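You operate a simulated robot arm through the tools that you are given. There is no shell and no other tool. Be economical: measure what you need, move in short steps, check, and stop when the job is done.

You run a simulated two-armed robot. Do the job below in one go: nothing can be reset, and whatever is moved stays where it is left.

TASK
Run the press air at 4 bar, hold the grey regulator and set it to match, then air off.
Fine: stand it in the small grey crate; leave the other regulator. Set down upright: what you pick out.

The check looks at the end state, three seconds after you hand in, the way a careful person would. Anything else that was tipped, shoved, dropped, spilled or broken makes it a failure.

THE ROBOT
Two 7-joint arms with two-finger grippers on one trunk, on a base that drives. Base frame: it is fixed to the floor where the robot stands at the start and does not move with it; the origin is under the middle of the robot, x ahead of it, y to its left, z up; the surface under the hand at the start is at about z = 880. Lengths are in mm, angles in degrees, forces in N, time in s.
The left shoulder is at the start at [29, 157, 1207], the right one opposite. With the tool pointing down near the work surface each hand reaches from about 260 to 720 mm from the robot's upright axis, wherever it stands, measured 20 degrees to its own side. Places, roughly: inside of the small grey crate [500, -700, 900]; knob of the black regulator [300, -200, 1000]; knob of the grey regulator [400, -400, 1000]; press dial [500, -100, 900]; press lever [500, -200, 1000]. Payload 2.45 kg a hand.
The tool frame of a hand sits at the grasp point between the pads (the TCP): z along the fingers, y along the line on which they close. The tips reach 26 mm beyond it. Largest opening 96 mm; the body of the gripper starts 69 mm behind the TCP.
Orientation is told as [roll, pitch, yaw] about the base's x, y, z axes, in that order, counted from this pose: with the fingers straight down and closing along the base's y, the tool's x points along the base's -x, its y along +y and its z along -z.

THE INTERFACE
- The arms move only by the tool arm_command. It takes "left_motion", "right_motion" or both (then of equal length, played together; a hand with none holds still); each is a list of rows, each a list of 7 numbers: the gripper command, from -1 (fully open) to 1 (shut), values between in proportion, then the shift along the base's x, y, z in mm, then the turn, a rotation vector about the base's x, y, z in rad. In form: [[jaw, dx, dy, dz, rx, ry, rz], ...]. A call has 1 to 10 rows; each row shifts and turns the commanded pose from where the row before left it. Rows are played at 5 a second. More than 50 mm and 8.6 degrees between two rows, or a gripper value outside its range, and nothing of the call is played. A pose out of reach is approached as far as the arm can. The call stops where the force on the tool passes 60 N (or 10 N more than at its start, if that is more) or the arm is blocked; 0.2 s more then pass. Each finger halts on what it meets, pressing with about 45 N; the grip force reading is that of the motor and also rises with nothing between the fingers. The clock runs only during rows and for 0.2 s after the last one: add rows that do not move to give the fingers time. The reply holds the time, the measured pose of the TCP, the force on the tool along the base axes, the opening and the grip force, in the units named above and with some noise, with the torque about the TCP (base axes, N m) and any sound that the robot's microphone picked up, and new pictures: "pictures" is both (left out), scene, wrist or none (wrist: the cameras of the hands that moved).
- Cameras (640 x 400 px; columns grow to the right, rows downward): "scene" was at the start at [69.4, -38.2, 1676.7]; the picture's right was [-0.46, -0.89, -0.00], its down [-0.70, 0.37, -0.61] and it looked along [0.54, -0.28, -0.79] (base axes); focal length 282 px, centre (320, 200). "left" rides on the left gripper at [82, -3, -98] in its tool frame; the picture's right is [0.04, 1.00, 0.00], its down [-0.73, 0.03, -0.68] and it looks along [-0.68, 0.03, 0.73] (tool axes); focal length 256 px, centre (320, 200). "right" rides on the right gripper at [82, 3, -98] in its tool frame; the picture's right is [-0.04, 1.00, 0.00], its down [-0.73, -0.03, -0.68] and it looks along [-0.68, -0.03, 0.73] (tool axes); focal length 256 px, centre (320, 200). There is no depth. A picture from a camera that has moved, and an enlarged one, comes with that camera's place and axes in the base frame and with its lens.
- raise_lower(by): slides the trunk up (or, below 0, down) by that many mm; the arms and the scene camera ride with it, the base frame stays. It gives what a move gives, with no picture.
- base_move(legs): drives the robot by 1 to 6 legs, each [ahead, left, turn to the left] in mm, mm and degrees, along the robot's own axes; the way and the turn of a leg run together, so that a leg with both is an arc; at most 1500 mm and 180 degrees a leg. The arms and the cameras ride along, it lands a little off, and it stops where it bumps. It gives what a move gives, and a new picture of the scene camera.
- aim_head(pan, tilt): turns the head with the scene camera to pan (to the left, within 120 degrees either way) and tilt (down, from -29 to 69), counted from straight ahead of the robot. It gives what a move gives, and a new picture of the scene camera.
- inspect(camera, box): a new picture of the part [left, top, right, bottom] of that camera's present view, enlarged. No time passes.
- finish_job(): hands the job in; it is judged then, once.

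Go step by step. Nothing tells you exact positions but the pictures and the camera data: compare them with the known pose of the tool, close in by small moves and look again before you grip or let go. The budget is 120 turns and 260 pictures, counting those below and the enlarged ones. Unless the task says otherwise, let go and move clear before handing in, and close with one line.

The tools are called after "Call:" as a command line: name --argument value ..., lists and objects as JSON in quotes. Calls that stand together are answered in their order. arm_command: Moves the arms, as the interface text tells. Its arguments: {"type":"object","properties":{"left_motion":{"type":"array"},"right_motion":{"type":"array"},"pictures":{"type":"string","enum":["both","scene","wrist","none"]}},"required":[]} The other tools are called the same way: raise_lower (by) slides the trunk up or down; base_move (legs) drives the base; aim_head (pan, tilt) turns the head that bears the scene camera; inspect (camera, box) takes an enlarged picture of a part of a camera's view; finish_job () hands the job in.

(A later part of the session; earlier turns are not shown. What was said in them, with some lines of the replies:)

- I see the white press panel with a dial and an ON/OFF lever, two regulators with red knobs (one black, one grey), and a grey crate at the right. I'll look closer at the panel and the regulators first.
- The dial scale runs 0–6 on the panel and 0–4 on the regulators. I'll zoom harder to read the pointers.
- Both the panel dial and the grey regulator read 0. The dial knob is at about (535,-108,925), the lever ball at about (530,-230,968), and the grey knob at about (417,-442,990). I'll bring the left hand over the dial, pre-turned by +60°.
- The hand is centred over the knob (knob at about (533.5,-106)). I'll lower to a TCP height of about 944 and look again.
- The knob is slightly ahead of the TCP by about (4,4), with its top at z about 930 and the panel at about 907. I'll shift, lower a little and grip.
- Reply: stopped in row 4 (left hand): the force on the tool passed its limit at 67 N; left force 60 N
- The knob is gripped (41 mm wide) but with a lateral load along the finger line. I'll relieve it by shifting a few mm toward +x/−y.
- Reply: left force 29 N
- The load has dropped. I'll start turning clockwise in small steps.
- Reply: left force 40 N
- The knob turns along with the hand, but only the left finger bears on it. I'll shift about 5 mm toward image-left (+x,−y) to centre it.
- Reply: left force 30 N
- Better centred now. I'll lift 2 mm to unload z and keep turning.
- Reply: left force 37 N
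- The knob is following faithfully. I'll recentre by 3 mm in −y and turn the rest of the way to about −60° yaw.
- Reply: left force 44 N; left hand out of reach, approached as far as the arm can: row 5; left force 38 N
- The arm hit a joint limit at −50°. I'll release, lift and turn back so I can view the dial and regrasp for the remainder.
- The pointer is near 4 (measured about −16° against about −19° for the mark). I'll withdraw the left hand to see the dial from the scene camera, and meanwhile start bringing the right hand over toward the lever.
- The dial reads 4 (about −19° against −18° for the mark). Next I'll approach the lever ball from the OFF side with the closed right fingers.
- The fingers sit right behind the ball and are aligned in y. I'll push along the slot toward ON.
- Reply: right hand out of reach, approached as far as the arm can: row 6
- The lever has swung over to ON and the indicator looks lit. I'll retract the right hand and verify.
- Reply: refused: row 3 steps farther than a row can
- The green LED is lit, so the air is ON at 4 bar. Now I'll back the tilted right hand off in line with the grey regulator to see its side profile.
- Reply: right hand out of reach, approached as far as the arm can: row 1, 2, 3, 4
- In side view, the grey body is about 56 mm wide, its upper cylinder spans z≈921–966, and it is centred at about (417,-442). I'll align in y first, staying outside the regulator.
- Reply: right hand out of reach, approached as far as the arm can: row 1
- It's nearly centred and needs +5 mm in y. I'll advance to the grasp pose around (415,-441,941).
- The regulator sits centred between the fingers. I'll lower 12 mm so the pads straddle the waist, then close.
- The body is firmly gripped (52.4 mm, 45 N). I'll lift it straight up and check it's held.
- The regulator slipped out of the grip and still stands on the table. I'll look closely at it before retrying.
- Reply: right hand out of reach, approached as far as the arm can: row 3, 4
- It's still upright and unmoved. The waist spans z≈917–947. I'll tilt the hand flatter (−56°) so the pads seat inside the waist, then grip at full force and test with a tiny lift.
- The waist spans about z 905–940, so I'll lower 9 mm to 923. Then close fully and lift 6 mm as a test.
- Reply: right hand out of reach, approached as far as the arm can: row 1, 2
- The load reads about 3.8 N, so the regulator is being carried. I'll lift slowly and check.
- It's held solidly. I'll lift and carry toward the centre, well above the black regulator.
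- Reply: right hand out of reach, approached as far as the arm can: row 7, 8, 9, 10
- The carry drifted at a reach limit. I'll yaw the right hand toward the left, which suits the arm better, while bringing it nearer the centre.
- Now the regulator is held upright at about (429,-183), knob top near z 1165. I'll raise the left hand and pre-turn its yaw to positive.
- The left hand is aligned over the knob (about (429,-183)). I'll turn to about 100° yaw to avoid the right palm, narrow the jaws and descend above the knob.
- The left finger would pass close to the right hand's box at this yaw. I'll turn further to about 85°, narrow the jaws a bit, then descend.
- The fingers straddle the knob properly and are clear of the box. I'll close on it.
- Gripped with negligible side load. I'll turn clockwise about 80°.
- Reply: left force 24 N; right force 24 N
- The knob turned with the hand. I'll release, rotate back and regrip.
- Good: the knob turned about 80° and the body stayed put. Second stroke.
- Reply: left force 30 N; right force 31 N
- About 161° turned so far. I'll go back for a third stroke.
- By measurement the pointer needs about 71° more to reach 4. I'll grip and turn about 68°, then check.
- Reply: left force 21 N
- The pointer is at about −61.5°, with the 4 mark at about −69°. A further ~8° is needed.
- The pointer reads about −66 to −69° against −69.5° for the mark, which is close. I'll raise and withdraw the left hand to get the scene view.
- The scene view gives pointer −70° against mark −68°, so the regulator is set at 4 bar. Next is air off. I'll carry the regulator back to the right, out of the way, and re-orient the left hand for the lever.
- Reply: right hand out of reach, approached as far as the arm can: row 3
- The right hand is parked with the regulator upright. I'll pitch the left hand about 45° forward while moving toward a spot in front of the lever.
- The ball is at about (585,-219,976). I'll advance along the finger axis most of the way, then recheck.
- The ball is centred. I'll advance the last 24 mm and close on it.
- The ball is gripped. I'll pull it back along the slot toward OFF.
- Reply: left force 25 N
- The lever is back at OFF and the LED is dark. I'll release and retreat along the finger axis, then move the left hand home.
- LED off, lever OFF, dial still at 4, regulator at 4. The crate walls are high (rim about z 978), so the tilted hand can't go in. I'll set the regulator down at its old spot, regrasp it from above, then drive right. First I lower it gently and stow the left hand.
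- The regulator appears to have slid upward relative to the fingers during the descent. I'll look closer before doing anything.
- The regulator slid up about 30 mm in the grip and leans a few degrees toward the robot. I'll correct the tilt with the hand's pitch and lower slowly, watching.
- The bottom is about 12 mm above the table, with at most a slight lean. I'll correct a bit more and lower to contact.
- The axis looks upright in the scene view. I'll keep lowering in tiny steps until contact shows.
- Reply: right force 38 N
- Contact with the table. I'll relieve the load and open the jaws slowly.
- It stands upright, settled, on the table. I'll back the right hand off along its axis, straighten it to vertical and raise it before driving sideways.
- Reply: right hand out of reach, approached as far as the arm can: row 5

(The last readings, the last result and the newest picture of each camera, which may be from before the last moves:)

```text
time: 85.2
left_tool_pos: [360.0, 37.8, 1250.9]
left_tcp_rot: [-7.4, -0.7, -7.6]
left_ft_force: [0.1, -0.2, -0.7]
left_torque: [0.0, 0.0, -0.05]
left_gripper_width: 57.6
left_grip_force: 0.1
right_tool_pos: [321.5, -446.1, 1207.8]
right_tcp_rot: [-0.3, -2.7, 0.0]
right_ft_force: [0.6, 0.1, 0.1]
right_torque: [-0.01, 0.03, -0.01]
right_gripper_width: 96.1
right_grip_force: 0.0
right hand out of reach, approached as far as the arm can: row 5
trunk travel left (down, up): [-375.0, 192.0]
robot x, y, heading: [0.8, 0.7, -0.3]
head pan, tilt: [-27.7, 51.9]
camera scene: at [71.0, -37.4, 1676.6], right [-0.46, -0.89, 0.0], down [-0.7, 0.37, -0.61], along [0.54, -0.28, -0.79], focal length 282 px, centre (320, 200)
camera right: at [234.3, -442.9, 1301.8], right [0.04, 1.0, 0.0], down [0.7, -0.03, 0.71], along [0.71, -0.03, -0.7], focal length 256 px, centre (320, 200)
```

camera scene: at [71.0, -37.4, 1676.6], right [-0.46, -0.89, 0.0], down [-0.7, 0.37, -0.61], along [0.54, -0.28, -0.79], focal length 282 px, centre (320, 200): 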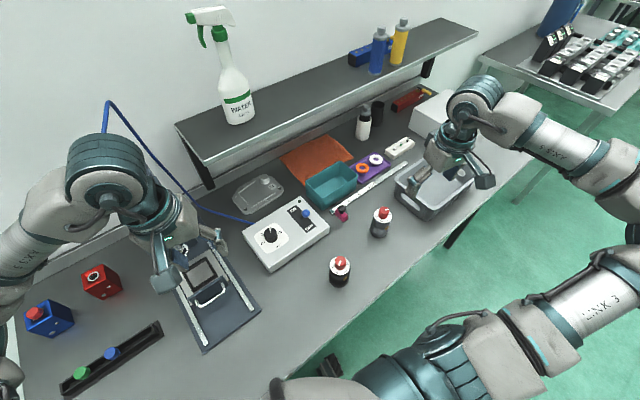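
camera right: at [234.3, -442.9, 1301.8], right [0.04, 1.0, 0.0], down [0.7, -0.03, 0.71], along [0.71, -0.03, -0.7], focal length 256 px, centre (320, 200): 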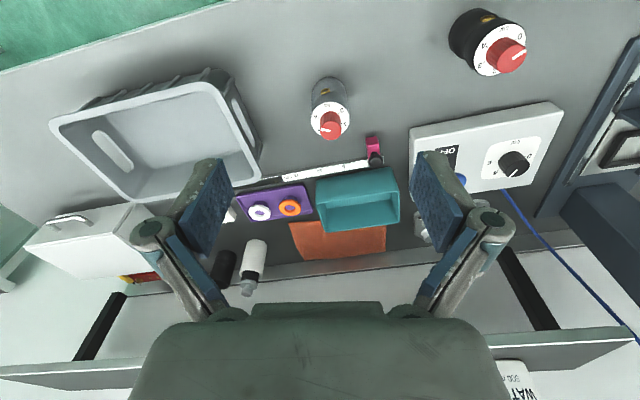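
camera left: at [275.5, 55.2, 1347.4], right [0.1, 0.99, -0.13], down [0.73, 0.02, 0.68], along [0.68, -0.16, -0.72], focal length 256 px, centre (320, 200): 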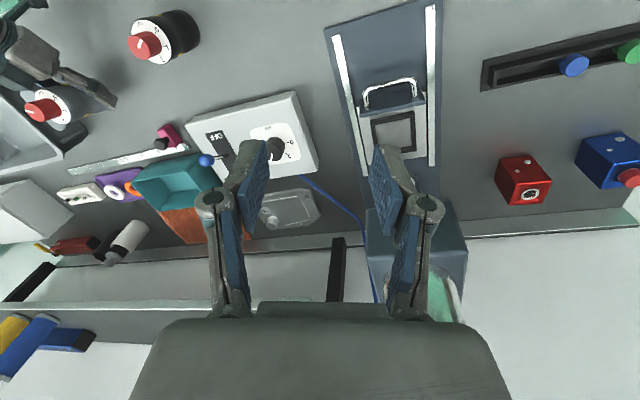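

Everything is upright and clear. I'll drive 300 mm to the right so both the regulator and the crate fall within the right arm's reach.

Call:
base_move --legs '[[0, -300, 0]]'

```text
time: 87.3
left_tool_pos: [359.8, -236.7, 1249.4]
left_tcp_rot: [-8.5, -0.9, -7.1]
left_ft_force: [0.7, 0.1, 0.3]
left_torque: [-0.04, 0.07, 0.03]
left_gripper_width: 57.4
left_grip_force: 0.0
right_tool_pos: [323.9, -722.0, 1215.8]
right_tcp_rot: [-1.3, -2.9, 0.6]
right_ft_force: [0.8, -0.8, 0.7]
right_torque: [0.04, -0.04, -0.01]
right_gripper_width: 95.8
right_grip_force: 0.0
trunk travel left (down, up): [-375.0, 192.0]
robot x, y, heading: [-1.1, -297.1, 0.4]
head pan, tilt: [-27.7, 51.9]
camera scene: at [70.7, -317.4, 1677.1], right [-0.46, -0.89, 0.01], down [-0.7, 0.35, -0.62], along [0.55, -0.29, -0.79], focal length 282 px, centre (320, 200)
```

scene: 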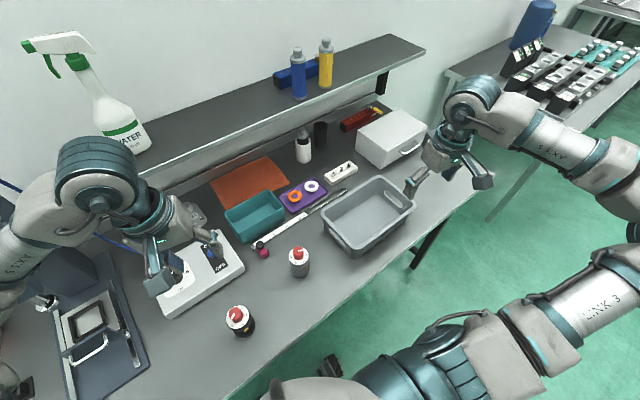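

The crate and regulator are both in good view. I'll zoom for positions.

Call:
inspect --camera "scene" --box '[310, 165, 430, 265]'

Call:
inspect --camera "scene" --box '[274, 236, 326, 284]'

```text
4.00 times, centred on (370, 215) of scene
camera zoom: at [70.7, -317.4, 1677.1], right [-0.46, -0.89, 0.01], down [-0.7, 0.35, -0.62], along [0.55, -0.29, -0.79], focal length 1127 px, centre (120, 140)
```

zoom: 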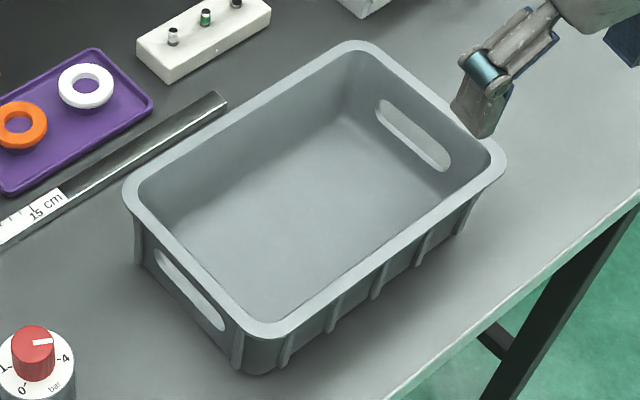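

```text
8.33 times, centred on (300, 260) of scene
camera zoom: at [70.7, -317.4, 1677.1], right [-0.46, -0.89, 0.01], down [-0.7, 0.35, -0.62], along [0.55, -0.29, -0.79], focal length 2348 px, centre (487, -300)
```

zoom: 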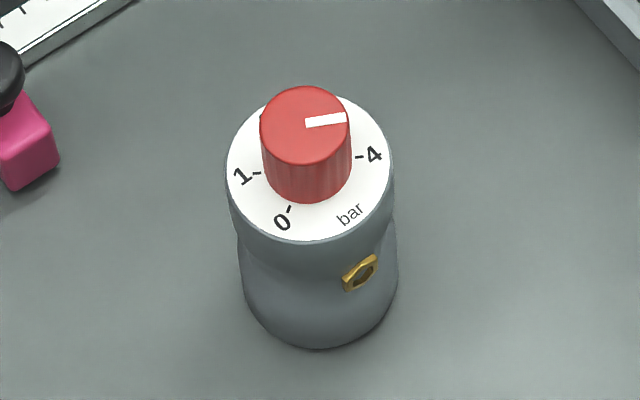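

The regulator is at (417.5,-437) and reads 4. The crate rim centre is about (458,-694). I'll bring the right hand, vertical, over the regulator and pull the left hand aside.

Call:
arm_command --right_motion '[[-1, 9, 28, 0, 0.01, 0.025, 0], [-1, 9, 28, 0, 0.01, 0.025, 0], [-1, 9, 28, -10, 0, 0, 0], [-1, 9, 28, -10, 0, 0, 0], [-1, 9, 28, -10, 0, 0, 0], [-1, 9, 28, -15, 0, 0, 0], [-1, 10, 29, -15, 0, 0, 0], [-1, 10, 29, -15, 0, 0, 0], [-1, 10, 29, -15, 0, 0, 0], [-1, 10, 29, -15, 0, 0, 0]]' --left_motion '[[-0.2, 0, 20, 0, 0, 0, 0], [-0.2, 0, 20, 0, 0, 0, 0], [-0.2, 0, 20, 0, 0, 0, 0], [-0.2, 0, 20, 0, 0, 0, 0], [-0.2, 0, 20, 0, 0, 0, 0], [-0.2, 0, 20, 0, 0, 0, 0], [-0.2, 0, 20, 0, 0, 0, 0], [-0.2, 0, 20, 0, 0, 0, 0], [-0.2, 0, 0, 0, 0, 0, 0], [-0.2, 0, 0, 0, 0, 0, 0]]' --pictures "wrist"

```text
time: 89.5
left_tool_pos: [359.4, -87.6, 1252.1]
left_tcp_rot: [-7.9, -0.8, -7.1]
left_ft_force: [0.2, -0.6, -0.6]
left_torque: [0.04, 0.0, -0.02]
left_gripper_width: 57.7
left_grip_force: 0.1
right_tool_pos: [420.6, -455.3, 1109.0]
right_tcp_rot: [0.5, 0.0, 0.4]
right_ft_force: [0.0, 0.5, -0.8]
right_torque: [-0.01, 0.03, -0.01]
right_gripper_width: 95.9
right_grip_force: 0.1
trunk travel left (down, up): [-375.0, 192.0]
robot x, y, heading: [2.5, -301.3, 0.4]
head pan, tilt: [-27.7, 51.9]
camera right: at [338.7, -453.7, 1205.7], right [0.03, 1.0, 0.01], down [0.73, -0.03, 0.68], along [0.68, -0.02, -0.73], focal length 256 px, centre (320, 200)
camera left: at [278.0, -69.2, 1348.0], right [0.09, 0.99, -0.14], down [0.73, 0.03, 0.68], along [0.67, -0.16, -0.72], focal length 256 px, centre (320, 200)
```

right: 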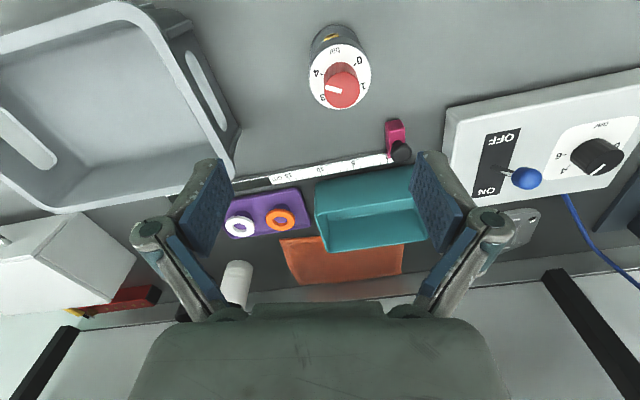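
left: 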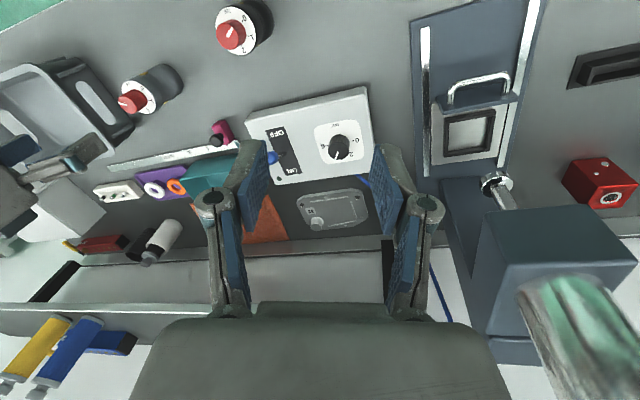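

The knob is at about (416,-438). I'll centre and descend partway.

Call:
arm_command --right_motion '[[-1, -2, 9, -5, 0, 0, 0], [-1, -3, 8, -15, 0, 0, 0], [-1, 0, 0, -25, 0, 0, 0], [-1, 0, 0, -25, 0, 0, 0], [-1, 0, 0, -20, 0, 0, 0], [-1, 0, 0, 0, 0, 0, 0]]' --pictures "wrist"

Call:
inspect --camera "scene" --box '[250, 210, 350, 290]'

```text
time: 90.9
left_tool_pos: [357.2, -78.2, 1252.3]
left_tcp_rot: [-8.3, -1.1, -7.1]
left_ft_force: [-0.2, -1.1, -0.6]
left_torque: [0.0, -0.01, -0.01]
left_gripper_width: 57.7
left_grip_force: 0.0
right_tool_pos: [412.4, -425.2, 1019.5]
right_tcp_rot: [-0.2, -0.2, 0.7]
right_ft_force: [-0.6, 0.5, -0.6]
right_torque: [0.0, -0.01, 0.04]
right_gripper_width: 96.2
right_grip_force: 0.1
trunk travel left (down, up): [-375.0, 192.0]
robot x, y, heading: [1.5, -297.2, 0.7]
head pan, tilt: [-27.7, 51.9]
camera right: at [330.0, -423.6, 1116.6], right [0.03, 1.0, 0.0], down [0.73, -0.02, 0.68], along [0.68, -0.02, -0.73], focal length 256 px, centre (320, 200)
```

right: 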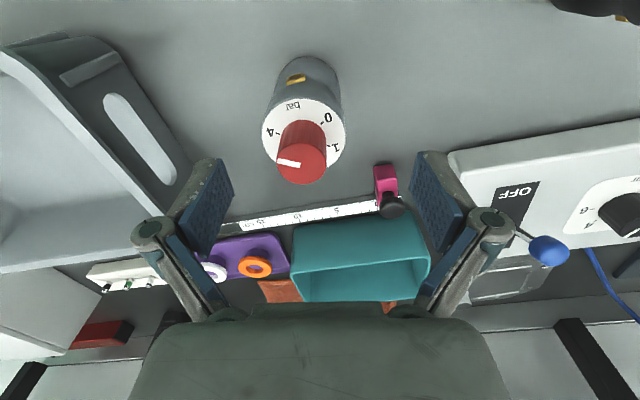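

```text
5.00 times, centred on (300, 250) of scene
camera zoom: at [72.0, -330.6, 1676.7], right [-0.46, -0.89, 0.0], down [-0.7, 0.36, -0.61], along [0.55, -0.28, -0.79], focal length 1409 px, centre (420, -50)
```

zoom: 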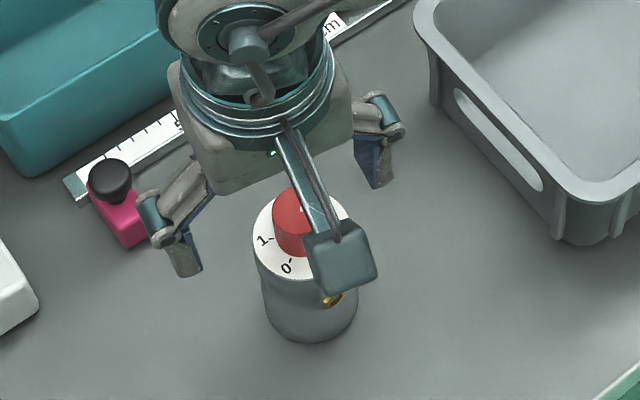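

The knob is at about (415.5,-437). I'll correct by (+3,−12) and descend to about 985.

Call:
arm_command --right_motion '[[-1, 3, -12, 0, 0, 0, 0], [-1, 0, 0, -12, 0, 0, 0], [-1, 0, 0, -12, 0, 0, 0], [-1, 0, 0, -10, 0, 0, 0], [-1, 0, 0, 0, 0, 0, 0]]' --pictures "wrist"

```text
time: 92.1
left_tool_pos: [355.8, -69.7, 1249.2]
left_tcp_rot: [-8.5, -1.1, -7.0]
left_ft_force: [-0.7, 0.2, -0.5]
left_torque: [-0.03, 0.01, 0.03]
left_gripper_width: 57.6
left_grip_force: 0.1
right_tool_pos: [414.7, -430.6, 985.6]
right_tcp_rot: [-0.4, -0.2, 0.7]
right_ft_force: [-0.5, -0.8, 0.6]
right_torque: [-0.06, 0.01, 0.01]
right_gripper_width: 95.7
right_grip_force: 0.0
trunk travel left (down, up): [-375.0, 192.0]
robot x, y, heading: [-0.1, -292.7, 0.5]
head pan, tilt: [-27.7, 51.9]
camera right: at [332.6, -427.9, 1082.5], right [0.03, 1.0, -0.01], down [0.73, -0.02, 0.68], along [0.68, -0.02, -0.73], focal length 256 px, centre (320, 200)
```

right: 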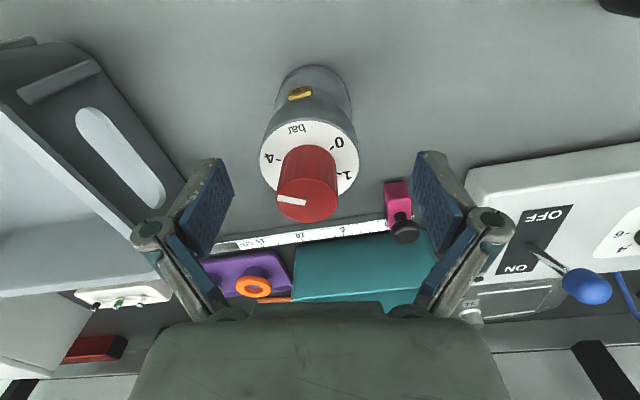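

The base is still creeping slightly in +y. I'll correct and check that it settles.

Call:
arm_command --right_motion '[[-1, 1, -6, 0, 0, 0, 0], [-1, 0, 0, 0, 0, 0, 0], [-1, 0, 0, 0, 0, 0, 0], [-1, 0, 0, 0, 0, 0, 0], [-1, 0, 0, 0, 0, 0, 0], [-1, 0, 0, 0, 0, 0, 0]]' --pictures "wrist"

```text
time: 93.5
left_tool_pos: [357.4, -96.3, 1253.9]
left_tcp_rot: [-7.5, -0.9, -7.1]
left_ft_force: [-0.4, 0.0, 0.5]
left_torque: [0.01, 0.0, 0.03]
left_gripper_width: 57.6
left_grip_force: 0.1
right_tool_pos: [416.4, -456.5, 983.1]
right_tcp_rot: [0.8, -0.1, 0.5]
right_ft_force: [0.5, -0.5, -0.4]
right_torque: [0.03, 0.0, 0.02]
right_gripper_width: 96.0
right_grip_force: 0.0
trunk travel left (down, up): [-375.0, 192.0]
robot x, y, heading: [1.3, -300.0, 0.4]
head pan, tilt: [-27.7, 51.9]
camera right: at [333.6, -456.8, 1080.2], right [0.03, 1.0, 0.01], down [0.73, -0.03, 0.68], along [0.68, -0.01, -0.73], focal length 256 px, centre (320, 200)
```

right: 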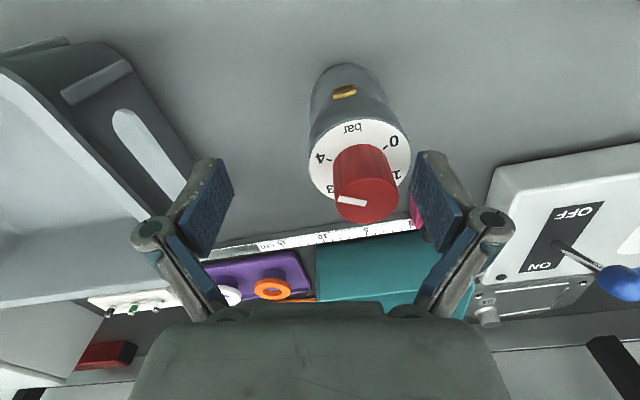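

The trunk is swaying slowly after the drive. I'll raise clear of the regulator and wait for it to settle.

Call:
arm_command --right_motion '[[-1, 0, 0, 25, 0, 0, 0], [-1, 0, 0, 25, 0, 0, 0], [-1, 0, 0, 0, 0, 0, 0], [-1, 0, 0, 0, 0, 0, 0], [-1, 0, 0, 0, 0, 0, 0], [-1, 0, 0, 0, 0, 0, 0], [-1, 0, 0, 0, 0, 0, 0], [-1, 0, 0, 0, 0, 0, 0], [-1, 0, 0, 0, 0, 0, 0], [-1, 0, 0, 0, 0, 0, 0]]' --pictures "none"

Call:
arm_command --right_motion '[[-1, 0, 0, 0, 0, 0, 0], [-1, 0, 0, 0, 0, 0, 0], [-1, 0, 0, 0, 0, 0, 0], [-1, 0, 0, 0, 0, 0, 0], [-1, 0, 0, 0, 0, 0, 0], [-1, 0, 0, 0, 0, 0, 0], [-1, 0, 0, 0, 0, 0, 0]]' --pictures "none"

Call:
arm_command --right_motion '[[-1, 0, 0, 0, 0, 0, 0], [-1, 0, 0, 0, 0, 0, 0], [-1, 0, 0, 0, 0, 0, 0], [-1, 0, 0, 0, 0, 0, 0]]' --pictures "none"

Call:
arm_command --right_motion '[[-1, 0, 0, 0, 0, 0, 0], [-1, 0, 0, 0, 0, 0, 0], [-1, 0, 0, 0, 0, 0, 0], [-1, 0, 0, 0, 0, 0, 0]]' --pictures "wrist"

```text
time: 95.7
left_tool_pos: [357.2, -70.7, 1249.6]
left_tcp_rot: [-8.5, -0.9, -7.0]
left_ft_force: [-0.3, 0.9, -0.6]
left_torque: [-0.07, -0.03, 0.0]
left_gripper_width: 57.5
left_grip_force: 0.1
right_tool_pos: [416.3, -435.6, 1035.8]
right_tcp_rot: [-0.4, -0.3, 0.6]
right_ft_force: [-0.4, 0.5, 0.1]
right_torque: [-0.08, 0.02, 0.0]
right_gripper_width: 95.9
right_grip_force: 0.0
trunk travel left (down, up): [-375.0, 192.0]
robot x, y, heading: [-0.0, -292.3, 0.4]
head pan, tilt: [-27.7, 51.9]
```

```text
time: 97.3
left_tool_pos: [356.5, -84.1, 1252.2]
left_tcp_rot: [-7.9, -1.0, -7.0]
left_ft_force: [0.2, 0.4, 0.3]
left_torque: [-0.02, -0.02, 0.0]
left_gripper_width: 57.6
left_grip_force: 0.0
right_tool_pos: [415.1, -448.2, 1034.3]
right_tcp_rot: [0.2, -0.3, 0.6]
right_ft_force: [0.0, -0.6, -0.1]
right_torque: [0.02, -0.01, -0.01]
right_gripper_width: 96.1
right_grip_force: 0.0
trunk travel left (down, up): [-375.0, 192.0]
robot x, y, heading: [2.8, -297.1, 0.5]
head pan, tilt: [-27.7, 51.9]
```

```text
time: 98.3
left_tool_pos: [357.5, -80.4, 1251.2]
left_tcp_rot: [-8.0, -1.0, -7.0]
left_ft_force: [0.5, -0.7, 0.6]
left_torque: [-0.01, 0.0, 0.0]
left_gripper_width: 57.6
left_grip_force: 0.0
right_tool_pos: [415.8, -444.3, 1035.6]
right_tcp_rot: [0.0, -0.3, 0.6]
right_ft_force: [-0.3, 1.1, -1.1]
right_torque: [-0.02, -0.01, 0.03]
right_gripper_width: 95.9
right_grip_force: 0.0
trunk travel left (down, up): [-375.0, 192.0]
robot x, y, heading: [1.5, -298.3, 0.1]
head pan, tilt: [-27.7, 51.9]
```

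```text
time: 99.3
left_tool_pos: [358.4, -79.0, 1250.6]
left_tcp_rot: [-8.2, -1.0, -7.0]
left_ft_force: [-0.1, -0.1, 0.3]
left_torque: [-0.02, 0.02, -0.02]
left_gripper_width: 57.4
left_grip_force: 0.0
right_tool_pos: [415.1, -443.4, 1035.1]
right_tcp_rot: [0.0, -0.3, 0.7]
right_ft_force: [0.1, -0.4, 0.2]
right_torque: [-0.02, 0.02, -0.05]
right_gripper_width: 96.0
right_grip_force: 0.0
trunk travel left (down, up): [-375.0, 192.0]
robot x, y, heading: [2.7, -295.1, 0.6]
head pan, tilt: [-27.7, 51.9]
camera right: at [333.6, -441.4, 1132.1], right [0.03, 1.0, 0.0], down [0.73, -0.02, 0.68], along [0.68, -0.02, -0.73], focal length 256 px, centre (320, 200)
```

right: 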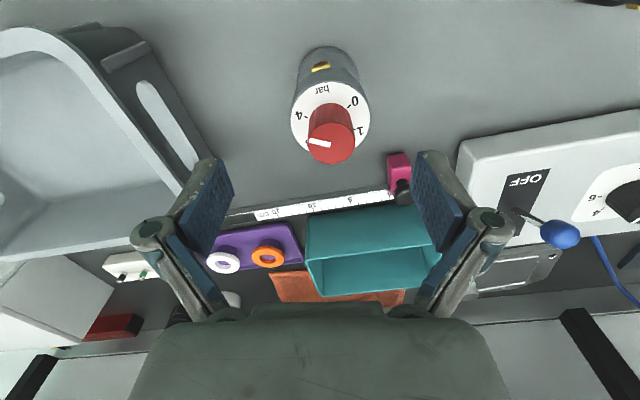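

It has settled. I'll shift +6 mm in y and descend to TCP z ≈ 950.

Call:
arm_command --right_motion '[[-1, 0, 6, -10, 0, 0, 0], [-1, 0, 0, -15, 0, 0, 0], [-1, 0, 0, -15, 0, 0, 0], [-1, 0, 0, -15, 0, 0, 0], [-1, 0, 0, -15, 0, 0, 0], [-1, 0, 0, -10, 0, 0, 0], [-1, 0, 0, -5, 0, 0, 0], [-1, 0, 0, 0, 0, 0, 0]]' --pictures "wrist"

Call:
inspect --camera "scene" --box '[250, 210, 350, 290]'

```text
time: 101.1
left_tool_pos: [356.5, -83.5, 1251.4]
left_tcp_rot: [-8.1, -1.0, -7.2]
left_ft_force: [0.0, -0.2, -0.6]
left_torque: [-0.03, -0.05, 0.0]
left_gripper_width: 57.3
left_grip_force: 0.1
right_tool_pos: [415.1, -440.9, 950.1]
right_tcp_rot: [0.2, -0.2, 0.4]
right_ft_force: [0.4, -0.3, 0.5]
right_torque: [-0.02, -0.02, 0.05]
right_gripper_width: 96.0
right_grip_force: 0.0
trunk travel left (down, up): [-375.0, 192.0]
robot x, y, heading: [-0.9, -295.4, 0.6]
head pan, tilt: [-27.7, 51.9]
camera right: at [333.5, -439.7, 1046.9], right [0.03, 1.0, 0.0], down [0.73, -0.02, 0.68], along [0.68, -0.02, -0.73], focal length 256 px, centre (320, 200)
```

right: 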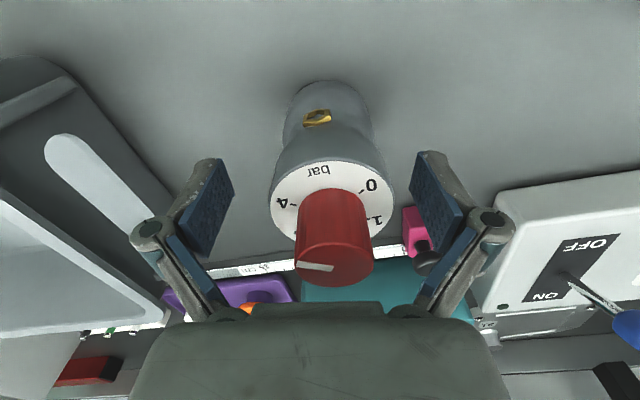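

```text
5.00 times, centred on (300, 250) of scene
camera zoom: at [72.4, -328.4, 1676.8], right [-0.46, -0.89, 0.0], down [-0.7, 0.36, -0.61], along [0.55, -0.28, -0.79], focal length 1409 px, centre (420, -50)
```

zoom: 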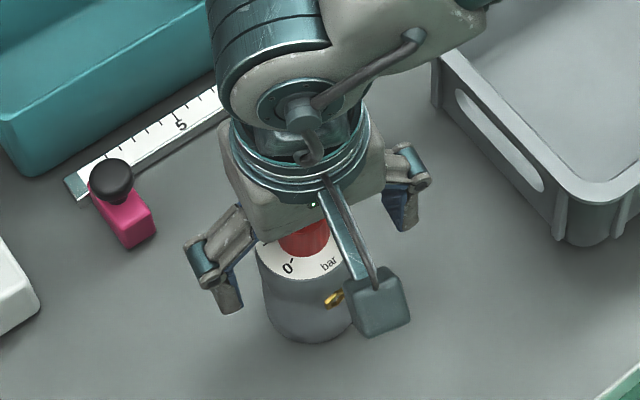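

It's within a few mm. I'll shift (−2,+4) and close firmly.

Call:
arm_command --right_motion '[[-1, -2, 4, 0, 0, 0, 0], [-0.5, 0, 0, 0, 0, 0, 0], [-0.25, 0, 0, 0, 0, 0, 0], [0, 0, 0, 0, 0, 0, 0], [0.5, 0, 0, 0, 0, 0, 0], [1, 0, 0, 0, 0, 0, 0], [1, 0, 0, 0, 0, 0, 0]]' --pictures "wrist"

```text
time: 102.7
left_tool_pos: [358.6, -84.1, 1250.9]
left_tcp_rot: [-8.0, -1.1, -7.1]
left_ft_force: [1.3, -0.9, -0.1]
left_torque: [-0.01, -0.01, 0.0]
left_gripper_width: 57.6
left_grip_force: 0.1
right_tool_pos: [412.6, -438.3, 951.0]
right_tcp_rot: [0.2, -0.2, 0.5]
right_ft_force: [1.0, -1.0, 1.0]
right_torque: [0.02, 0.03, 0.02]
right_gripper_width: 53.6
right_grip_force: 44.9
trunk travel left (down, up): [-375.0, 192.0]
robot x, y, heading: [-0.2, -296.1, 0.5]
head pan, tilt: [-27.7, 51.9]
camera right: at [330.9, -436.3, 1046.8], right [0.03, 1.0, 0.0], down [0.73, -0.02, 0.68], along [0.68, -0.02, -0.73], focal length 256 px, centre (320, 200)
```

right: 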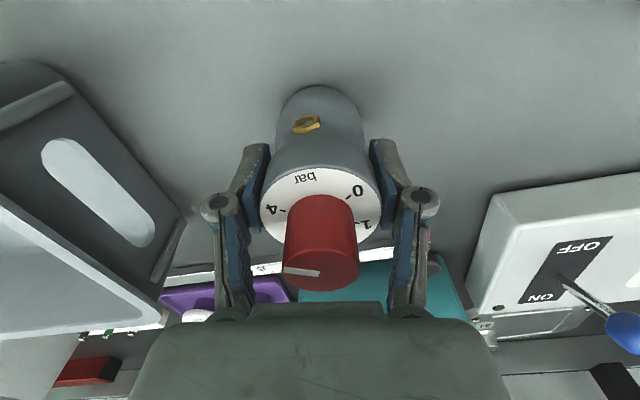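

Gripped (53.6 mm, 45 N). I'll lift slowly and check for slip.

Call:
arm_command --right_motion '[[1, 0, 0, 4, 0, 0, 0], [1, 0, 0, 6, 0, 0, 0], [1, 0, 0, 8, 0, 0, 0], [1, 0, 0, 10, 0, 0, 0], [1, 0, 0, 10, 0, 0, 0], [1, 0, 0, 0, 0, 0, 0]]' --pictures "wrist"

```text
time: 104.1
left_tool_pos: [358.4, -83.2, 1250.5]
left_tcp_rot: [-7.9, -0.9, -7.1]
left_ft_force: [-0.6, -0.1, -0.1]
left_torque: [-0.05, -0.01, 0.03]
left_gripper_width: 57.4
left_grip_force: 0.0
right_tool_pos: [413.3, -435.9, 987.2]
right_tcp_rot: [0.2, -0.1, 0.5]
right_ft_force: [-0.3, 0.5, -2.6]
right_torque: [0.01, -0.01, -0.03]
right_gripper_width: 53.5
right_grip_force: 45.5
trunk travel left (down, up): [-375.0, 192.0]
robot x, y, heading: [3.0, -298.6, 0.4]
head pan, tilt: [-27.7, 51.9]
camera right: at [331.2, -435.0, 1084.3], right [0.03, 1.0, 0.0], down [0.73, -0.02, 0.68], along [0.68, -0.02, -0.73], focal length 256 px, centre (320, 200)
```

right: 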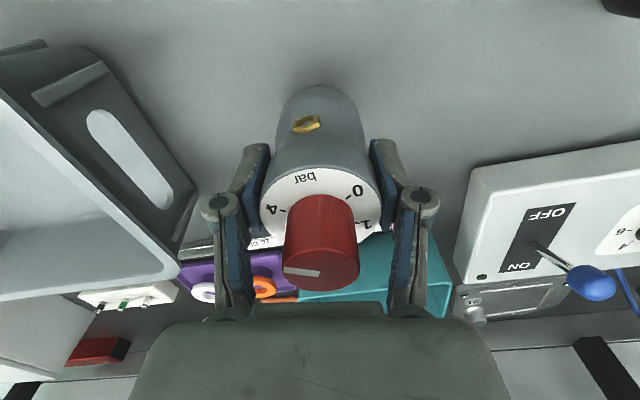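

No slip. I'll continue lifting to clear the crate rim.

Call:
arm_command --right_motion '[[1, 0, 0, 10, 0, 0, 0], [1, 0, 0, 12, 0, 0, 0], [1, 0, 0, 15, 0, 0, 0], [1, 0, 0, 15, 0, 0, 0], [1, 0, 0, 15, 0, 0, 0], [1, 0, 0, 15, 0, 0, 0], [1, 0, 0, 15, 0, 0, 0], [1, 0, 0, 12, 0, 0, 0], [1, 0, 0, 6, 0, 0, 0], [1, 0, 0, 0, 0, 0, 0]]' --pictures "wrist"

```text
time: 106.3
left_tool_pos: [357.7, -84.2, 1250.5]
left_tcp_rot: [-8.0, -0.8, -7.1]
left_ft_force: [-1.3, -0.8, -0.5]
left_torque: [0.01, -0.01, 0.0]
left_gripper_width: 57.6
left_grip_force: 0.1
right_tool_pos: [414.0, -437.3, 1101.4]
right_tcp_rot: [0.2, -0.1, 0.6]
right_ft_force: [0.7, -0.1, -3.0]
right_torque: [0.01, 0.0, 0.01]
right_gripper_width: 53.4
right_grip_force: 45.0
trunk travel left (down, up): [-375.0, 192.0]
robot x, y, heading: [2.6, -299.4, 0.9]
head pan, tilt: [-27.7, 51.9]
camera right: at [332.2, -435.8, 1199.0], right [0.03, 1.0, 0.0], down [0.73, -0.02, 0.68], along [0.68, -0.02, -0.73], focal length 256 px, centre (320, 200)
```

right: 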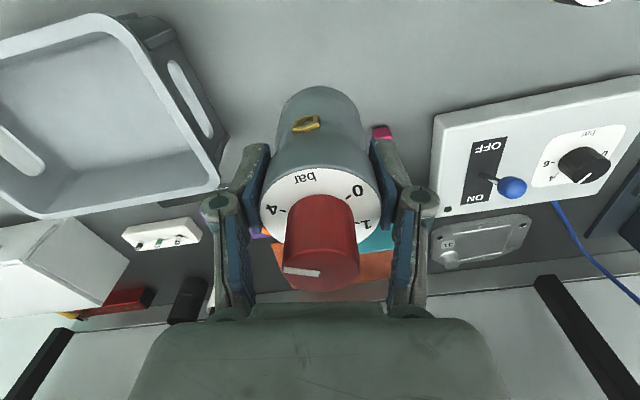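

Still firm and upright. Now I'll carry it sideways to over the crate centre in smooth steps.

Call:
arm_command --right_motion '[[1, 2, -10, 0, 0, 0, 0], [1, 3, -18, 0, 0, 0, 0], [1, 4, -24, 0, 0, 0, 0], [1, 5, -28, 0, 0, 0, 0], [1, 6, -30, 0, 0, 0, 0], [1, 6, -30, 0, 0, 0, 0], [1, 6, -30, 0, 0, 0, 0], [1, 5, -30, 0, 0, 0, 0], [1, 4, -24, 0, 0, 0, 0], [1, 3, -18, 0, 0, 0, 0]]' --pictures "none"

Call:
arm_command --right_motion '[[1, 0, -10, 0, 0, 0, 0], [1, 0, -4, 0, 0, 0, 0], [1, 0, 0, 0, 0, 0, 0], [1, 0, 0, 0, 0, 0, 0], [1, 0, 0, 0, 0, 0, 0], [1, 0, 0, 0, 0, 0, 0], [1, 0, 0, 0, 0, 0, 0], [1, 0, 0, 0, 0, 0, 0]]'

Call:
inspect --camera "scene" --box '[300, 150, 440, 270]'

```text
time: 108.5
left_tool_pos: [358.0, -86.8, 1252.1]
left_tcp_rot: [-7.8, -0.8, -7.0]
left_ft_force: [0.1, 1.2, 0.6]
left_torque: [0.0, 0.02, 0.0]
left_gripper_width: 57.6
left_grip_force: 0.2
right_tool_pos: [458.5, -682.2, 1100.4]
right_tcp_rot: [0.3, -0.1, 0.5]
right_ft_force: [0.6, -1.8, -2.0]
right_torque: [0.01, 0.02, -0.01]
right_gripper_width: 53.4
right_grip_force: 45.0
trunk travel left (down, up): [-375.0, 192.0]
robot x, y, heading: [1.3, -298.0, 0.8]
head pan, tilt: [-27.7, 51.9]
```

```text
time: 110.3
left_tool_pos: [358.0, -85.1, 1251.9]
left_tcp_rot: [-7.9, -0.8, -7.1]
left_ft_force: [-0.3, -0.4, -0.2]
left_torque: [0.01, -0.01, -0.02]
left_gripper_width: 57.5
left_grip_force: 0.0
right_tool_pos: [458.8, -694.3, 1100.2]
right_tcp_rot: [0.2, -0.1, 0.5]
right_ft_force: [-0.3, 0.3, -2.4]
right_torque: [0.04, -0.01, 0.0]
right_gripper_width: 53.2
right_grip_force: 44.8
trunk travel left (down, up): [-375.0, 192.0]
robot x, y, heading: [0.4, -300.6, 0.6]
head pan, tilt: [-27.7, 51.9]
camera scene: at [72.5, -331.4, 1676.7], right [-0.46, -0.89, 0.0], down [-0.7, 0.36, -0.61], along [0.55, -0.28, -0.79], focal length 282 px, centre (320, 200)
camera right: at [376.6, -692.9, 1197.5], right [0.03, 1.0, 0.0], down [0.73, -0.03, 0.68], along [0.68, -0.02, -0.73], focal length 256 px, centre (320, 200)
```

scene: 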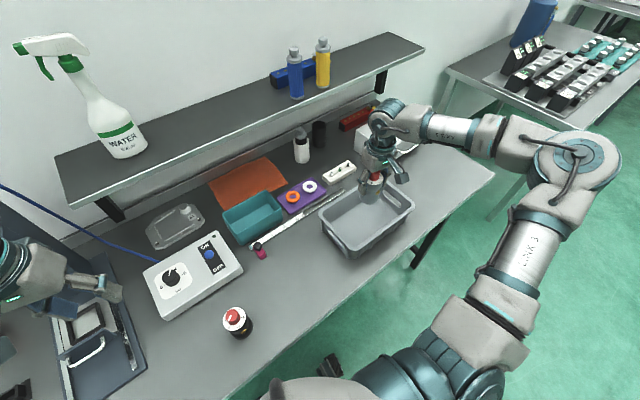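
right: 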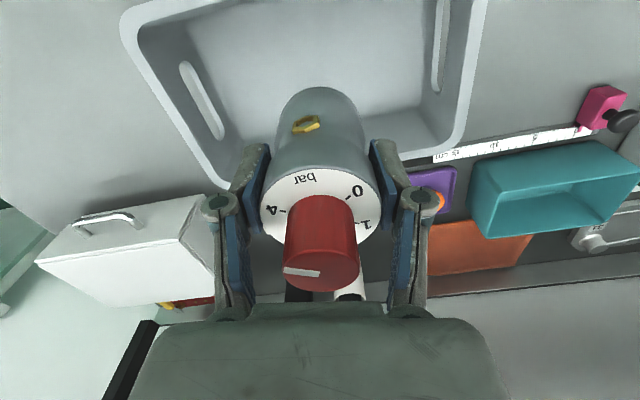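

```text
3.33 times, centred on (370, 210) of scene
camera zoom: at [72.5, -331.4, 1676.7], right [-0.46, -0.89, 0.0], down [-0.7, 0.36, -0.61], along [0.55, -0.28, -0.79], focal length 939 px, centre (153, 167)
```

zoom: 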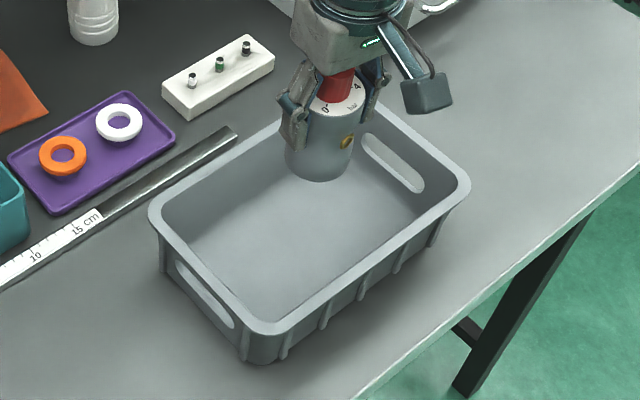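

The regulator hangs centred over the crate. I'll lower it slowly.

Call:
arm_command --right_motion '[[1, 0, 0, -8, 0, 0, 0], [1, 0, 0, -12, 0, 0, 0], [1, 0, 0, -14, 0, 0, 0], [1, 0, 0, -14, 0, 0, 0], [1, 0, 0, -14, 0, 0, 0], [1, 0, 0, -14, 0, 0, 0], [1, 0, 0, -14, 0, 0, 0], [1, 0, 0, -12, 0, 0, 0], [1, 0, 0, -10, 0, 0, 0], [1, 0, 0, 0, 0, 0, 0]]'

Call:
inspect --camera "scene" --box '[300, 150, 440, 270]'

```text
time: 112.5
left_tool_pos: [358.1, -85.9, 1251.8]
left_tcp_rot: [-7.9, -0.9, -7.1]
left_ft_force: [0.6, 0.4, -0.4]
left_torque: [-0.01, 0.0, 0.02]
left_gripper_width: 57.7
left_grip_force: 0.1
right_tool_pos: [457.0, -694.8, 990.1]
right_tcp_rot: [0.3, -0.1, 0.6]
right_ft_force: [0.1, 0.7, -2.2]
right_torque: [0.01, 0.01, 0.01]
right_gripper_width: 53.6
right_grip_force: 45.0
trunk travel left (down, up): [-375.0, 192.0]
robot x, y, heading: [3.7, -297.1, 0.4]
head pan, tilt: [-27.7, 51.9]
camera scene: at [72.5, -331.4, 1676.7], right [-0.46, -0.89, 0.0], down [-0.7, 0.36, -0.61], along [0.55, -0.28, -0.79], focal length 282 px, centre (320, 200)
camera right: at [374.4, -693.6, 1087.1], right [0.03, 1.0, 0.0], down [0.73, -0.03, 0.68], along [0.68, -0.02, -0.73], focal length 256 px, centre (320, 200)
```

scene: 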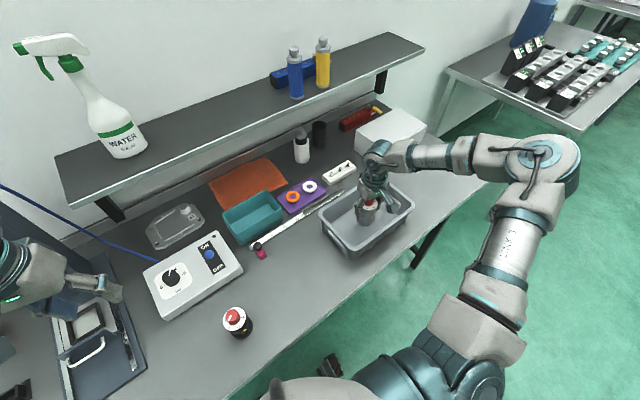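
right: 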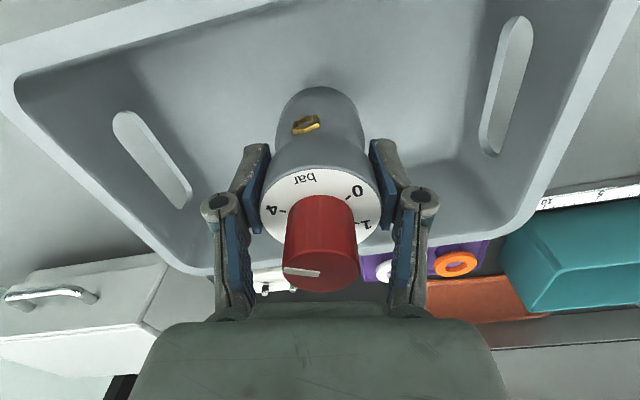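

```text
3.33 times, centred on (370, 210) of scene
camera zoom: at [72.5, -331.4, 1676.7], right [-0.46, -0.89, 0.0], down [-0.7, 0.36, -0.61], along [0.55, -0.28, -0.79], focal length 939 px, centre (153, 167)
```

zoom: 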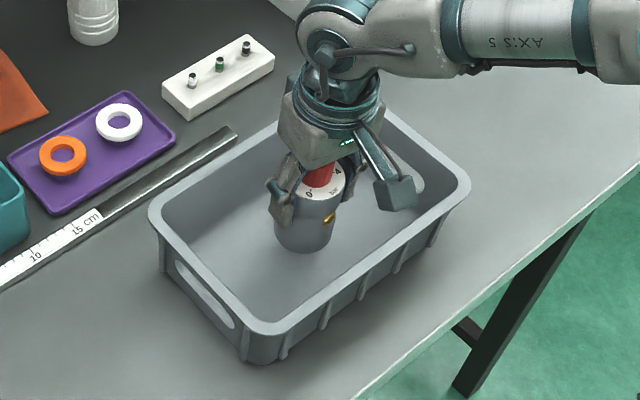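

Well inside and clear of the walls. I'll lower on toward contact.

Call:
arm_command --right_motion '[[1, 0, 0, -8, 0, 0, 0], [1, 0, 0, -8, 0, 0, 0], [1, 0, 0, -6, 0, 0, 0], [1, 0, 0, -4, 0, 0, 0], [1, 0, 0, -2, 0, 0, 0], [1, 0, 0, 0, 0, 0, 0]]' --pictures "none"

Call:
arm_command --right_motion '[[1, 0, 0, -2, 0, 0, 0], [1, 0, 0, -2, 0, 0, 0], [1, 0, 0, 0, 0, 0, 0]]' --pictures "wrist"

```text
time: 113.9
left_tool_pos: [357.2, -84.3, 1252.9]
left_tcp_rot: [-7.9, -1.0, -7.1]
left_ft_force: [0.1, -0.5, 0.1]
left_torque: [0.03, 0.01, -0.04]
left_gripper_width: 57.6
left_grip_force: 0.0
right_tool_pos: [458.0, -694.9, 958.6]
right_tcp_rot: [0.1, -0.2, 0.5]
right_ft_force: [0.2, 0.2, -2.4]
right_torque: [-0.02, -0.03, 0.01]
right_gripper_width: 53.5
right_grip_force: 44.7
trunk travel left (down, up): [-375.0, 192.0]
robot x, y, heading: [-0.0, -297.5, 0.5]
head pan, tilt: [-27.7, 51.9]
```

```text
time: 114.7
left_tool_pos: [356.4, -85.6, 1252.4]
left_tcp_rot: [-8.0, -1.0, -7.1]
left_ft_force: [0.8, -0.1, 1.3]
left_torque: [0.0, 0.01, -0.04]
left_gripper_width: 57.5
left_grip_force: 0.0
right_tool_pos: [457.0, -694.2, 957.5]
right_tcp_rot: [0.2, -0.2, 0.5]
right_ft_force: [1.2, -2.0, 5.2]
right_torque: [-0.09, 0.18, 0.06]
right_gripper_width: 53.7
right_grip_force: 45.1
trunk travel left (down, up): [-375.0, 192.0]
robot x, y, heading: [3.3, -300.2, 0.4]
head pan, tilt: [-27.7, 51.9]
camera right: at [375.3, -693.3, 1054.7], right [0.03, 1.0, 0.0], down [0.73, -0.02, 0.68], along [0.68, -0.02, -0.73], focal length 256 px, centre (320, 200)
```

right: 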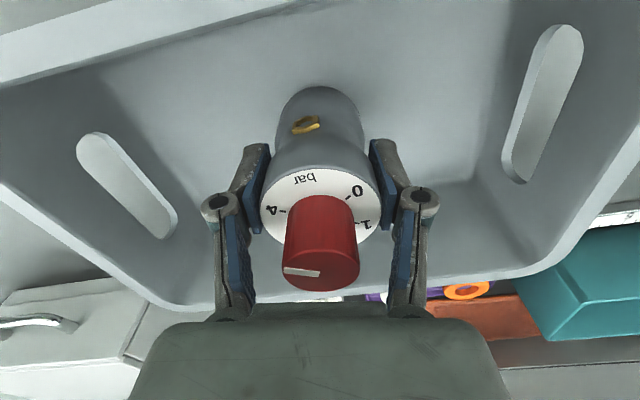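

The base touches the crate floor (about 8 N of reaction). I'll open slowly.

Call:
arm_command --right_motion '[[0.2, 0, 0, 0, 0, 0, 0], [-0.1, 0, 0, 0, 0, 0, 0], [-0.2, 0, 0, 0, 0, 0, 0], [-0.35, 0, 0, 0, 0, 0, 0], [-0.5, 0, 0, 0, 0, 0, 0], [-0.7, 0, 0, 0, 0, 0, 0], [-0.7, 0, 0, 0, 0, 0, 0]]' --pictures "wrist"

```text
time: 116.3
left_tool_pos: [358.1, -86.8, 1251.8]
left_tcp_rot: [-7.9, -0.9, -7.1]
left_ft_force: [0.0, -0.2, 0.0]
left_torque: [-0.02, 0.01, 0.02]
left_gripper_width: 57.7
left_grip_force: 0.1
right_tool_pos: [455.6, -694.6, 957.1]
right_tcp_rot: [0.2, -0.2, 0.6]
right_ft_force: [0.3, 0.2, 0.0]
right_torque: [0.03, -0.03, 0.03]
right_gripper_width: 81.6
right_grip_force: 0.1
trunk travel left (down, up): [-375.0, 192.0]
robot x, y, heading: [0.5, -296.6, 0.3]
head pan, tilt: [-27.7, 51.9]
camera right: at [375.2, -693.2, 1054.1], right [0.03, 1.0, 0.0], down [0.73, -0.03, 0.68], along [0.68, -0.02, -0.73], focal length 256 px, centre (320, 200)
```

right: 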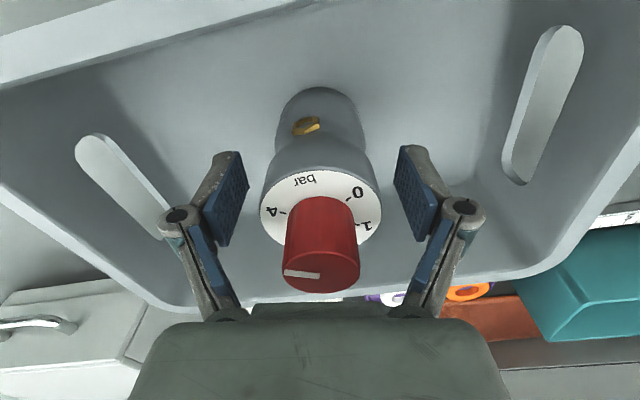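

It's released and standing. I'll raise the hand straight up and retract it.

Call:
arm_command --right_motion '[[-0.7, 0, 0, 10, 0, 0, 0], [-0.7, 0, 0, 20, 0, 0, 0], [-0.7, 0, 0, 30, 0, 0, 0], [-0.7, 0, 0, 40, 0, 0, 0], [-0.7, 0, 0, 40, 0, 0, 0], [-0.7, 0, 0, 40, 0, 0, 0], [-0.7, -30, 0, 30, 0, 0, 0], [-0.7, -40, 0, 10, 0, 0, 0], [-0.7, -40, 0, 0, 0, 0, 0], [-0.7, 0, 0, 0, 0, 0, 0]]'

Call:
inspect --camera "scene" --box '[300, 150, 440, 270]'

Call:
inspect --camera "scene" --box '[130, 210, 290, 350]'

```text
time: 118.5
left_tool_pos: [359.4, -86.2, 1252.1]
left_tcp_rot: [-7.8, -0.9, -7.0]
left_ft_force: [-0.9, -0.2, -0.3]
left_torque: [0.02, 0.01, -0.03]
left_gripper_width: 57.5
left_grip_force: 0.2
right_tool_pos: [346.5, -695.1, 1177.1]
right_tcp_rot: [0.2, -0.1, 0.6]
right_ft_force: [0.2, 0.1, 0.0]
right_torque: [0.02, 0.03, 0.0]
right_gripper_width: 81.8
right_grip_force: 0.1
trunk travel left (down, up): [-375.0, 192.0]
robot x, y, heading: [1.1, -297.1, 0.6]
head pan, tilt: [-27.7, 51.9]
camera scene: at [71.8, -332.4, 1676.7], right [-0.46, -0.89, 0.0], down [-0.7, 0.36, -0.61], along [0.55, -0.28, -0.79], focal length 282 px, centre (320, 200)
camera right: at [264.5, -693.1, 1274.3], right [0.03, 1.0, 0.0], down [0.73, -0.03, 0.68], along [0.68, -0.02, -0.73], focal length 256 px, centre (320, 200)
```

scene: 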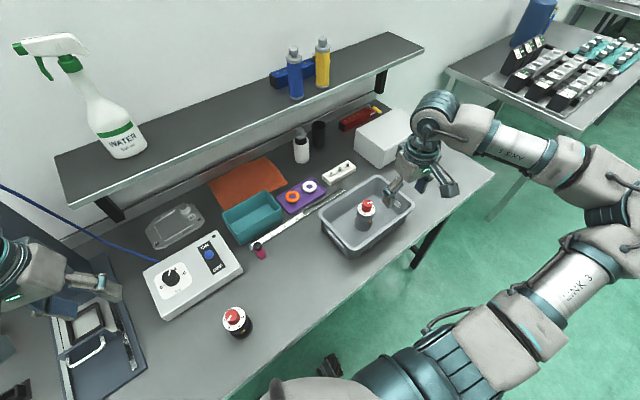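
right: 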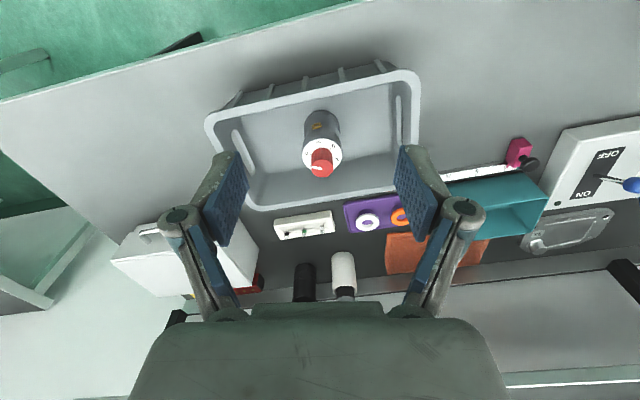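

```text
3.33 times, centred on (370, 210) of scene
camera zoom: at [71.8, -332.4, 1676.7], right [-0.46, -0.89, 0.0], down [-0.7, 0.36, -0.61], along [0.55, -0.28, -0.79], focal length 939 px, centre (153, 167)
```

zoom: 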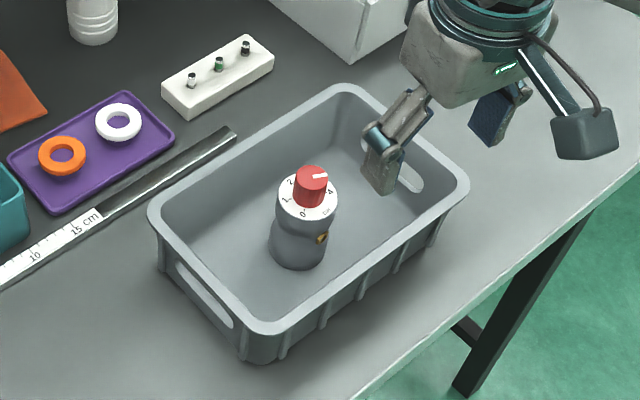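

```text
2.86 times, centred on (210, 280) of scene
camera zoom: at [71.8, -332.4, 1676.7], right [-0.46, -0.89, 0.0], down [-0.7, 0.36, -0.61], along [0.55, -0.28, -0.79], focal length 805 px, centre (634, -29)
```

zoom: 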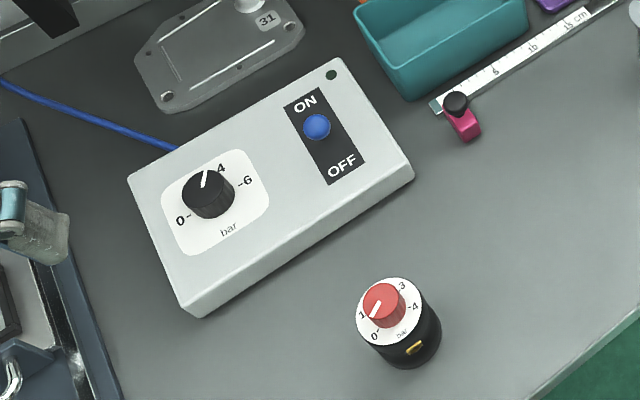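

The regulator stands upright in the crate. I'll do a final precise check of both settings.

Call:
inspect --camera "scene" --box '[172, 258, 232, 304]'

Call:
inspect --camera "scene" --box '[350, 192, 386, 222]'

```text
8.70 times, centred on (202, 281) of scene
camera zoom: at [71.8, -332.4, 1676.7], right [-0.46, -0.89, 0.0], down [-0.7, 0.36, -0.61], along [0.55, -0.28, -0.79], focal length 2450 px, centre (1346, -504)
```

zoom: 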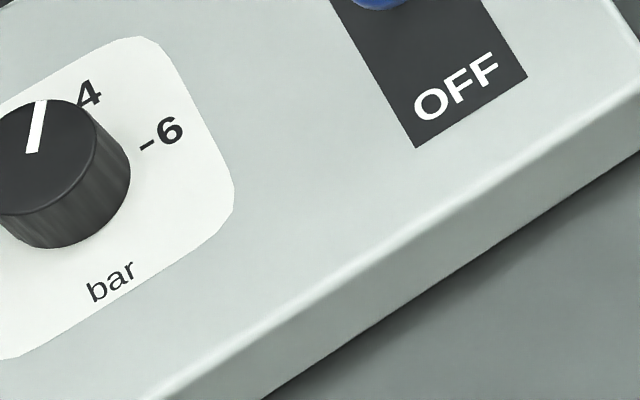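

```text
13.33 times, centred on (368, 207) of scene
camera zoom: at [71.8, -332.4, 1676.7], right [-0.46, -0.89, 0.0], down [-0.7, 0.36, -0.61], along [0.55, -0.28, -0.79], focal length 3757 px, centre (-320, 107)
```

zoom: 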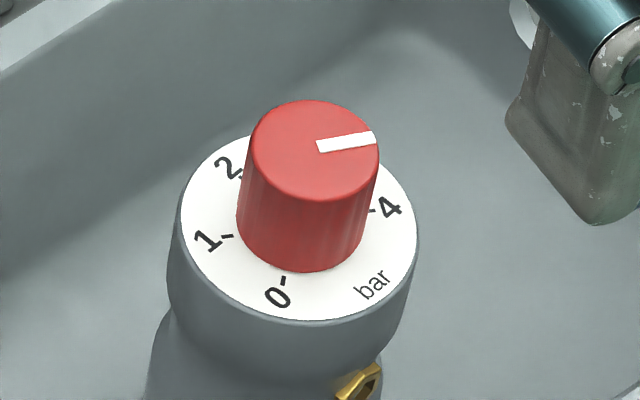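

Dial pointer is at 4 (about −18°), regulator pointer lines up with its 4 mark, the lever is OFF with the LED dark, and the black regulator is untouched. Both hands are clear, so I'm handing in.

Call:
finish_job

```text
The job is handed in.
```

The press air ran at 4 bar while I held the grey regulator and set it to 4. The air is now off and the grey regulator stands upright in the small grey crate; the black regulator was left alone.
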